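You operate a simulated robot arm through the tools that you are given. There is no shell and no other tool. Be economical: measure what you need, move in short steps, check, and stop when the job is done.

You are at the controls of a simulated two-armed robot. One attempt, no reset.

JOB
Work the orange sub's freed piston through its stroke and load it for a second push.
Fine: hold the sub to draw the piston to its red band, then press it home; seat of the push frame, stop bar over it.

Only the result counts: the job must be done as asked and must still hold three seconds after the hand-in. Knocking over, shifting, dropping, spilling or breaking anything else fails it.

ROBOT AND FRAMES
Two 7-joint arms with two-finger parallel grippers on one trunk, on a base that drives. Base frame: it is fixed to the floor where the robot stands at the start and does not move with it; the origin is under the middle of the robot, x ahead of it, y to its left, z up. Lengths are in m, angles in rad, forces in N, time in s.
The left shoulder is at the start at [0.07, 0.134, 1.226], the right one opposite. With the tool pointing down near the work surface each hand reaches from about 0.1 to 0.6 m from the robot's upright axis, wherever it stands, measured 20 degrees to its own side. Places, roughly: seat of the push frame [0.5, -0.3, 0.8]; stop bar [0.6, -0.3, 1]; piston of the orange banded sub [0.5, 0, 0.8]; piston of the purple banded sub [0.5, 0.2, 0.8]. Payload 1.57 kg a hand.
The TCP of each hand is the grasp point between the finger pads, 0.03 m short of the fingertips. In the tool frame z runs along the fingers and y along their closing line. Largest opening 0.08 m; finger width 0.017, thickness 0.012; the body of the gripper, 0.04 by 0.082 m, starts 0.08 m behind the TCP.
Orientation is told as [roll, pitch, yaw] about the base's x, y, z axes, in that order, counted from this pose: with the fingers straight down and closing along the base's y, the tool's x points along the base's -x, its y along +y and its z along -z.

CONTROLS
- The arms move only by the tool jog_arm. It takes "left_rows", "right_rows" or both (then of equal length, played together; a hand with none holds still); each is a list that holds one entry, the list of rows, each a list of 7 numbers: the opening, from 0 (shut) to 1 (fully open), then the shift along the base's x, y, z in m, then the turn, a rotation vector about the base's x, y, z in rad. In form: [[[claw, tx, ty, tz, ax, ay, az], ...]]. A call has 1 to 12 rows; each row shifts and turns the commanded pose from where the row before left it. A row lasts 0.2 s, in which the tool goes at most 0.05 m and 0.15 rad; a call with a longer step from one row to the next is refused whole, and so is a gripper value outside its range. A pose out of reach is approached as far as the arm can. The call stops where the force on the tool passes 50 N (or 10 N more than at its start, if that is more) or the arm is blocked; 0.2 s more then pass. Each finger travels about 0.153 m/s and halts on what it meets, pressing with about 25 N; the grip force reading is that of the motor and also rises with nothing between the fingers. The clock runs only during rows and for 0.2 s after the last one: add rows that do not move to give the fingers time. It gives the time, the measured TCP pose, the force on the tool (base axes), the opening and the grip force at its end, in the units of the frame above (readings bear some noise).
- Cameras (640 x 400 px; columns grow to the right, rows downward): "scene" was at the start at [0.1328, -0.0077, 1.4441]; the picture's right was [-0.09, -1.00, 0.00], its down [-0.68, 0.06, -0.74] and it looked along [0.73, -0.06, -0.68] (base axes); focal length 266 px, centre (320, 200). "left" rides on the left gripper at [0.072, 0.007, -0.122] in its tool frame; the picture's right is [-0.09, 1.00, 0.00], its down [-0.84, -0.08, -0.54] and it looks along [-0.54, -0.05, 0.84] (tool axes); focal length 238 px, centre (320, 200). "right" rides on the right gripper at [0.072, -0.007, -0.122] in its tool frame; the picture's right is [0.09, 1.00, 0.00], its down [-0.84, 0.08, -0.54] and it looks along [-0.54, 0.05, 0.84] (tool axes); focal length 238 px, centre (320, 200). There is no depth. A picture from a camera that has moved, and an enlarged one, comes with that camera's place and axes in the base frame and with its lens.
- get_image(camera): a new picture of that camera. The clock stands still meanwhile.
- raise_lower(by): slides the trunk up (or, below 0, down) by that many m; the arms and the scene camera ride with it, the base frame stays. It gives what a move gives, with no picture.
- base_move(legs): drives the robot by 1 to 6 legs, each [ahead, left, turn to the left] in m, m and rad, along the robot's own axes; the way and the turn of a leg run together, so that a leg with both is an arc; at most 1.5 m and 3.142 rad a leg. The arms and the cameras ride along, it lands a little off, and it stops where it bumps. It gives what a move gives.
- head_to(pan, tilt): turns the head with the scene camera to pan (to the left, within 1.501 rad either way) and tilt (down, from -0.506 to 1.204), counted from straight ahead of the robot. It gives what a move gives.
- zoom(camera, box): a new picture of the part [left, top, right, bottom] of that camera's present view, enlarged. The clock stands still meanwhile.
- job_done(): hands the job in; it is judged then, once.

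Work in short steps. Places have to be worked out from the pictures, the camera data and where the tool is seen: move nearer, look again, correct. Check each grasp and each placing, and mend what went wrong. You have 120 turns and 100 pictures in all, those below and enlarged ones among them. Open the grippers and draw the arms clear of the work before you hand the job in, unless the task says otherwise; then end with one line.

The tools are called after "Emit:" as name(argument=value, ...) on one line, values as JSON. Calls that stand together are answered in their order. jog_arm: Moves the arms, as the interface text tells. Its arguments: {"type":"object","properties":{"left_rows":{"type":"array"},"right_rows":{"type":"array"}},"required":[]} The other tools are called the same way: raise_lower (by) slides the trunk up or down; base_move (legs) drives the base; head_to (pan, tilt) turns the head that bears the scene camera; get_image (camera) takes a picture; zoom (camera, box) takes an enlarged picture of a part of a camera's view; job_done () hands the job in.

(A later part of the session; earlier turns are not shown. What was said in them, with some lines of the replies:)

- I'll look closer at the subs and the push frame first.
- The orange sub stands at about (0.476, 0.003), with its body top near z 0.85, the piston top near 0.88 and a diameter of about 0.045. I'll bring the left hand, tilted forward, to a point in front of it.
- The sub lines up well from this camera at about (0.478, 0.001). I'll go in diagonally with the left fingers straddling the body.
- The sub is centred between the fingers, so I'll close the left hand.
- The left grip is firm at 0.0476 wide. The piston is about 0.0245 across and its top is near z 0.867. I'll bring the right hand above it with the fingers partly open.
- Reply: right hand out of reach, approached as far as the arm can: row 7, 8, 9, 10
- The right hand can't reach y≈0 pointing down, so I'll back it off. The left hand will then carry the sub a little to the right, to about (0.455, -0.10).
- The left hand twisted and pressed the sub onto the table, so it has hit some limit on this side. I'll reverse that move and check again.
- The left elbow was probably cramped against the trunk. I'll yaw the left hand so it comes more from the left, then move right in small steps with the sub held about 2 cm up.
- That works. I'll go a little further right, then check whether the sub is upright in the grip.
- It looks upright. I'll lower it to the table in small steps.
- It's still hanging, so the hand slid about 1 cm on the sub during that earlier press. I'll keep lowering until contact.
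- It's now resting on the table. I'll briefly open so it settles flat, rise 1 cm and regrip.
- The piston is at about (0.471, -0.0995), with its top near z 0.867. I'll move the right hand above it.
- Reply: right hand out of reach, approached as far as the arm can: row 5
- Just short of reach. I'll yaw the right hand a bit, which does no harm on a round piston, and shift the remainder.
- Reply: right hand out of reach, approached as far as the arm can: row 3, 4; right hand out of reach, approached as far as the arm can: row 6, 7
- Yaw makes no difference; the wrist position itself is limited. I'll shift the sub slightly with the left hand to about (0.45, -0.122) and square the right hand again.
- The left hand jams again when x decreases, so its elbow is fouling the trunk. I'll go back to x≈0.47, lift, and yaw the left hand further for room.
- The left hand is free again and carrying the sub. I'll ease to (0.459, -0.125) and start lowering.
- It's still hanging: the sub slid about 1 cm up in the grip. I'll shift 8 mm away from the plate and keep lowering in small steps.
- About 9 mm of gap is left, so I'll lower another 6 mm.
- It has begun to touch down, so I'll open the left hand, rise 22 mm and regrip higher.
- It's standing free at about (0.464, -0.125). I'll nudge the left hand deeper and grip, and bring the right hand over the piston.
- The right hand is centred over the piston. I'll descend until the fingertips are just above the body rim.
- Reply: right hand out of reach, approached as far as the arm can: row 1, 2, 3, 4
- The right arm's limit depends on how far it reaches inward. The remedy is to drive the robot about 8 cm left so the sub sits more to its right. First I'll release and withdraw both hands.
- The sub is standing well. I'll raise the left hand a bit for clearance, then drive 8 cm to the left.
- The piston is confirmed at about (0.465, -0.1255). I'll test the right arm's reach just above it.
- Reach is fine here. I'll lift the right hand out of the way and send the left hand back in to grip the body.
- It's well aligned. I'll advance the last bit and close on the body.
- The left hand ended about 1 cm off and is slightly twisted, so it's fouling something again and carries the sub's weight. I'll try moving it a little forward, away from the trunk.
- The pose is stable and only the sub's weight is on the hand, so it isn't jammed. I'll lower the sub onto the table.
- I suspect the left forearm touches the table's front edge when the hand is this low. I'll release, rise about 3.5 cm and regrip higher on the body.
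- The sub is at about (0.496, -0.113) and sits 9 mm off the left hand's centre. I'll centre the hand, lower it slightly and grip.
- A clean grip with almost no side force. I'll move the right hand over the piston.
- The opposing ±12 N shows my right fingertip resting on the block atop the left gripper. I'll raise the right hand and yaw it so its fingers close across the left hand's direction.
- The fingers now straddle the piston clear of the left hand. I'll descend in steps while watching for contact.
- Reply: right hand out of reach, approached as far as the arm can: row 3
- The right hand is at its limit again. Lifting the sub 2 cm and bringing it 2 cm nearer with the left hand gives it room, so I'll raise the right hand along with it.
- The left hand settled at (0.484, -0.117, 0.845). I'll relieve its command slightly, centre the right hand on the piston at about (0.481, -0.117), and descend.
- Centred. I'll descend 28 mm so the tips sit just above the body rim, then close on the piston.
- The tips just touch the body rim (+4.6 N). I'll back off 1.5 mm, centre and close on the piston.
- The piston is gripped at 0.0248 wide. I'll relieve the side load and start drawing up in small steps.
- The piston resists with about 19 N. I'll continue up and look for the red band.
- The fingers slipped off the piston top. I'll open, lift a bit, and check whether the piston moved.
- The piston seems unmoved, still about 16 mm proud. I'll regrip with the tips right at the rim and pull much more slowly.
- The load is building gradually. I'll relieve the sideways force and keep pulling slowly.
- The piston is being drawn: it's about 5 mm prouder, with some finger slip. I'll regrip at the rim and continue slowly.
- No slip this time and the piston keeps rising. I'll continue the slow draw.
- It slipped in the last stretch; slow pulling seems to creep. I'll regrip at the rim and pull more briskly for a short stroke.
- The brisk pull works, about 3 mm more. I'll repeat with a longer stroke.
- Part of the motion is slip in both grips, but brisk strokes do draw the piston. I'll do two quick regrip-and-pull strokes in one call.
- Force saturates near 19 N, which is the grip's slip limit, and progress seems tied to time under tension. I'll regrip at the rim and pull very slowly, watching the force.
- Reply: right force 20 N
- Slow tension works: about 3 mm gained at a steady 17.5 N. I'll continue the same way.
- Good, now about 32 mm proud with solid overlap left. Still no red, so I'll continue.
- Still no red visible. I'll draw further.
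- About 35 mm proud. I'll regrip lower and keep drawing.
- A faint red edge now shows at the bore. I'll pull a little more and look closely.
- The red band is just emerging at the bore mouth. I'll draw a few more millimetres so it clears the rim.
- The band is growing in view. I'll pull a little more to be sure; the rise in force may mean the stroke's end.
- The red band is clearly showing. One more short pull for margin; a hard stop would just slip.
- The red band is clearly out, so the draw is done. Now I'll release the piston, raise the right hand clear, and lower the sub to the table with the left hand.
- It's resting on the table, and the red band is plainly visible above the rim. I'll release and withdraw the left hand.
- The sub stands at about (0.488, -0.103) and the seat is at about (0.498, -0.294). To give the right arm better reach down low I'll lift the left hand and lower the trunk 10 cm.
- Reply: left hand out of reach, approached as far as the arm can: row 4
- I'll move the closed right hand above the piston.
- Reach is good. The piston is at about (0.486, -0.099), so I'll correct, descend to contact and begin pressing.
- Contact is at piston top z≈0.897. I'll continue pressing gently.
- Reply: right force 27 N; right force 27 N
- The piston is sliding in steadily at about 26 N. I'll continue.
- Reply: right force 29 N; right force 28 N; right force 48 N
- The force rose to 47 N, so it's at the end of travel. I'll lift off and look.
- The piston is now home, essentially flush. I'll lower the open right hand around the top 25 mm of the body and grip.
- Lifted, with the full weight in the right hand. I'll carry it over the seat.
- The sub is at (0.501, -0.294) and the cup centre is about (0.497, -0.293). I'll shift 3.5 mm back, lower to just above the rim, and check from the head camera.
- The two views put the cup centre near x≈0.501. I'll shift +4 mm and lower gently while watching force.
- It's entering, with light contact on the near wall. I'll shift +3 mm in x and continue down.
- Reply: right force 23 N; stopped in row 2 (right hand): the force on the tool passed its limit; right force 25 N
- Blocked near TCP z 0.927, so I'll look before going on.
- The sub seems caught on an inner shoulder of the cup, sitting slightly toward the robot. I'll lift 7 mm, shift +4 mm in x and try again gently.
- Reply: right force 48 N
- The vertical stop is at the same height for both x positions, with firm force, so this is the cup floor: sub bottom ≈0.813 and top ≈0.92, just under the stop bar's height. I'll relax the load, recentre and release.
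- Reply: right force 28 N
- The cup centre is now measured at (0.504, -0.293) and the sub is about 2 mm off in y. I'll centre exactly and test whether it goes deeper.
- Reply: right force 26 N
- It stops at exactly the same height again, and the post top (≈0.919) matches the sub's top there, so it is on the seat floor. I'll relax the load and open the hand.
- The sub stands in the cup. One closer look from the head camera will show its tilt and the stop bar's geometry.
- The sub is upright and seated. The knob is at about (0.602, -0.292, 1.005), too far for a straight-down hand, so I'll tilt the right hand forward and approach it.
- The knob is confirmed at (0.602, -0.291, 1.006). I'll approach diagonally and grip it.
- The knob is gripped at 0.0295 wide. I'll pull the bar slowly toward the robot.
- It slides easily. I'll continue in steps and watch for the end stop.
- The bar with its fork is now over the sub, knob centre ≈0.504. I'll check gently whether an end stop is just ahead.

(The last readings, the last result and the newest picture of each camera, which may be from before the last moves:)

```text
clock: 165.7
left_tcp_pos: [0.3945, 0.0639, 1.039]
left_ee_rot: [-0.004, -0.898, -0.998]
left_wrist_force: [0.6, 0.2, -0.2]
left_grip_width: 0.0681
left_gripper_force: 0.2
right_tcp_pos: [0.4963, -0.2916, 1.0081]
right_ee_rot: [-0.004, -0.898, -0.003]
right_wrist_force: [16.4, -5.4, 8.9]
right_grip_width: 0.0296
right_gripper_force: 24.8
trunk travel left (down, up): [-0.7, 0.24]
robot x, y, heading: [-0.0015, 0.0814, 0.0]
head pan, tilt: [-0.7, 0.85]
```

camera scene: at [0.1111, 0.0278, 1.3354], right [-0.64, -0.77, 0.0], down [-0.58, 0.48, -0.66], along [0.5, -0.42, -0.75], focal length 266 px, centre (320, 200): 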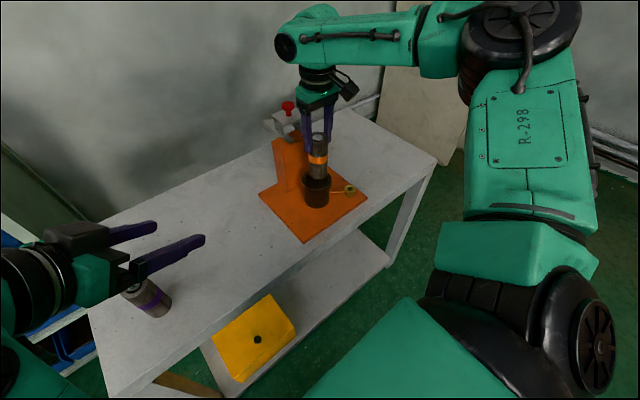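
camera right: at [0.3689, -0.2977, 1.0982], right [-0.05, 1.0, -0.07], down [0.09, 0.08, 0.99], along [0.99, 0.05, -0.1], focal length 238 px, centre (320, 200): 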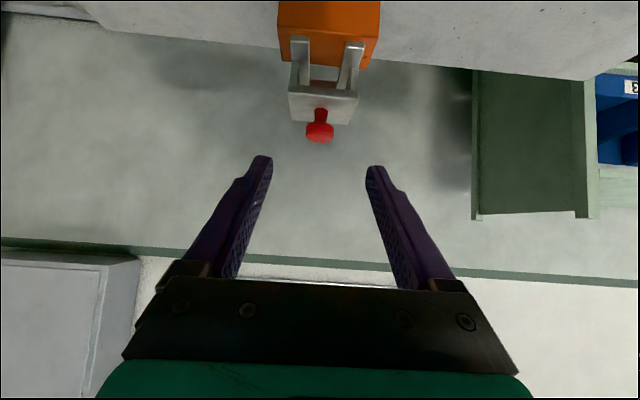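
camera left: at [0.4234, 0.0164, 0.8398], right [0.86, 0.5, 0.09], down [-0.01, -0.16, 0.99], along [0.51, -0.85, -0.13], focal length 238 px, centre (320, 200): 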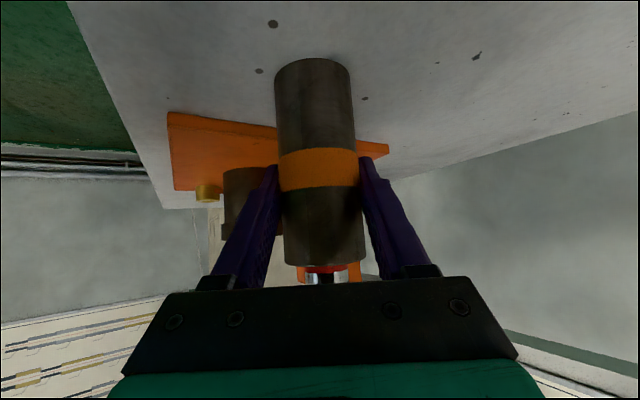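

The force climbs to 16 N, so the end stop is reached. I'll relax, open, and withdraw back and up along the fingers.

Emit:
jog_arm(right_rows=[[[0, 0.003, 0, 0, 0, 0, 0], [0.6, 0, 0, 0, 0, 0, 0], [0.8, 0, 0, 0, 0, 0, 0], [0.8, -0.016, 0, 0.013, 0, 0, 0], [0.8, -0.03, 0, 0.024, 0, 0, 0], [0.8, -0.03, 0, 0.03, 0, 0, 0], [0.8, -0.02, -0.01, 0.04, 0, 0, 0], [0.8, -0.01, -0.02, 0.04, 0, 0, 0], [0.8, 0, 0, 0, 0, 0, 0]]])

Emit:
zoom(camera="scene", box=[250, 80, 370, 215])

```text
clock: 167.7
left_tcp_pos: [0.392, 0.0648, 1.0395]
left_ee_rot: [-0.005, -0.902, -0.998]
left_wrist_force: [0.4, -0.4, 0.5]
left_grip_width: 0.0682
left_gripper_force: 0.1
right_tcp_pos: [0.3891, -0.3204, 1.1589]
right_ee_rot: [-0.003, -0.898, -0.001]
right_wrist_force: [0.6, 0.0, 0.4]
right_grip_width: 0.064
right_gripper_force: 0.1
trunk travel left (down, up): [-0.7, 0.24]
robot x, y, heading: [0.0002, 0.0784, 0.0]
head pan, tilt: [-0.7, 0.85]
```

```text
2.96 times, centred on (310, 148) of scene
camera zoom: at [0.1105, 0.029, 1.3356], right [-0.64, -0.76, 0.0], down [-0.57, 0.48, -0.66], along [0.5, -0.43, -0.75], focal length 788 px, centre (350, 356)
```

zoom: 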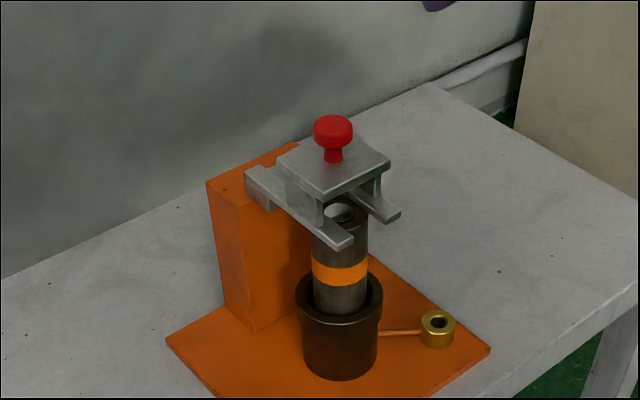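

The sub is upright in the seat with its piston home, the stop bar is over it, and both hands are clear and open. Handing in.

Emit:
job_done()

```text
The job is handed in.
```

I drew the orange sub's piston out to its red band and pressed it home. The sub now stands in the push-frame seat with the stop bar pulled over it to its end stop. I couldn't see the seat floor, so I took the sub as fully seated because it stopped at the same height on every try.
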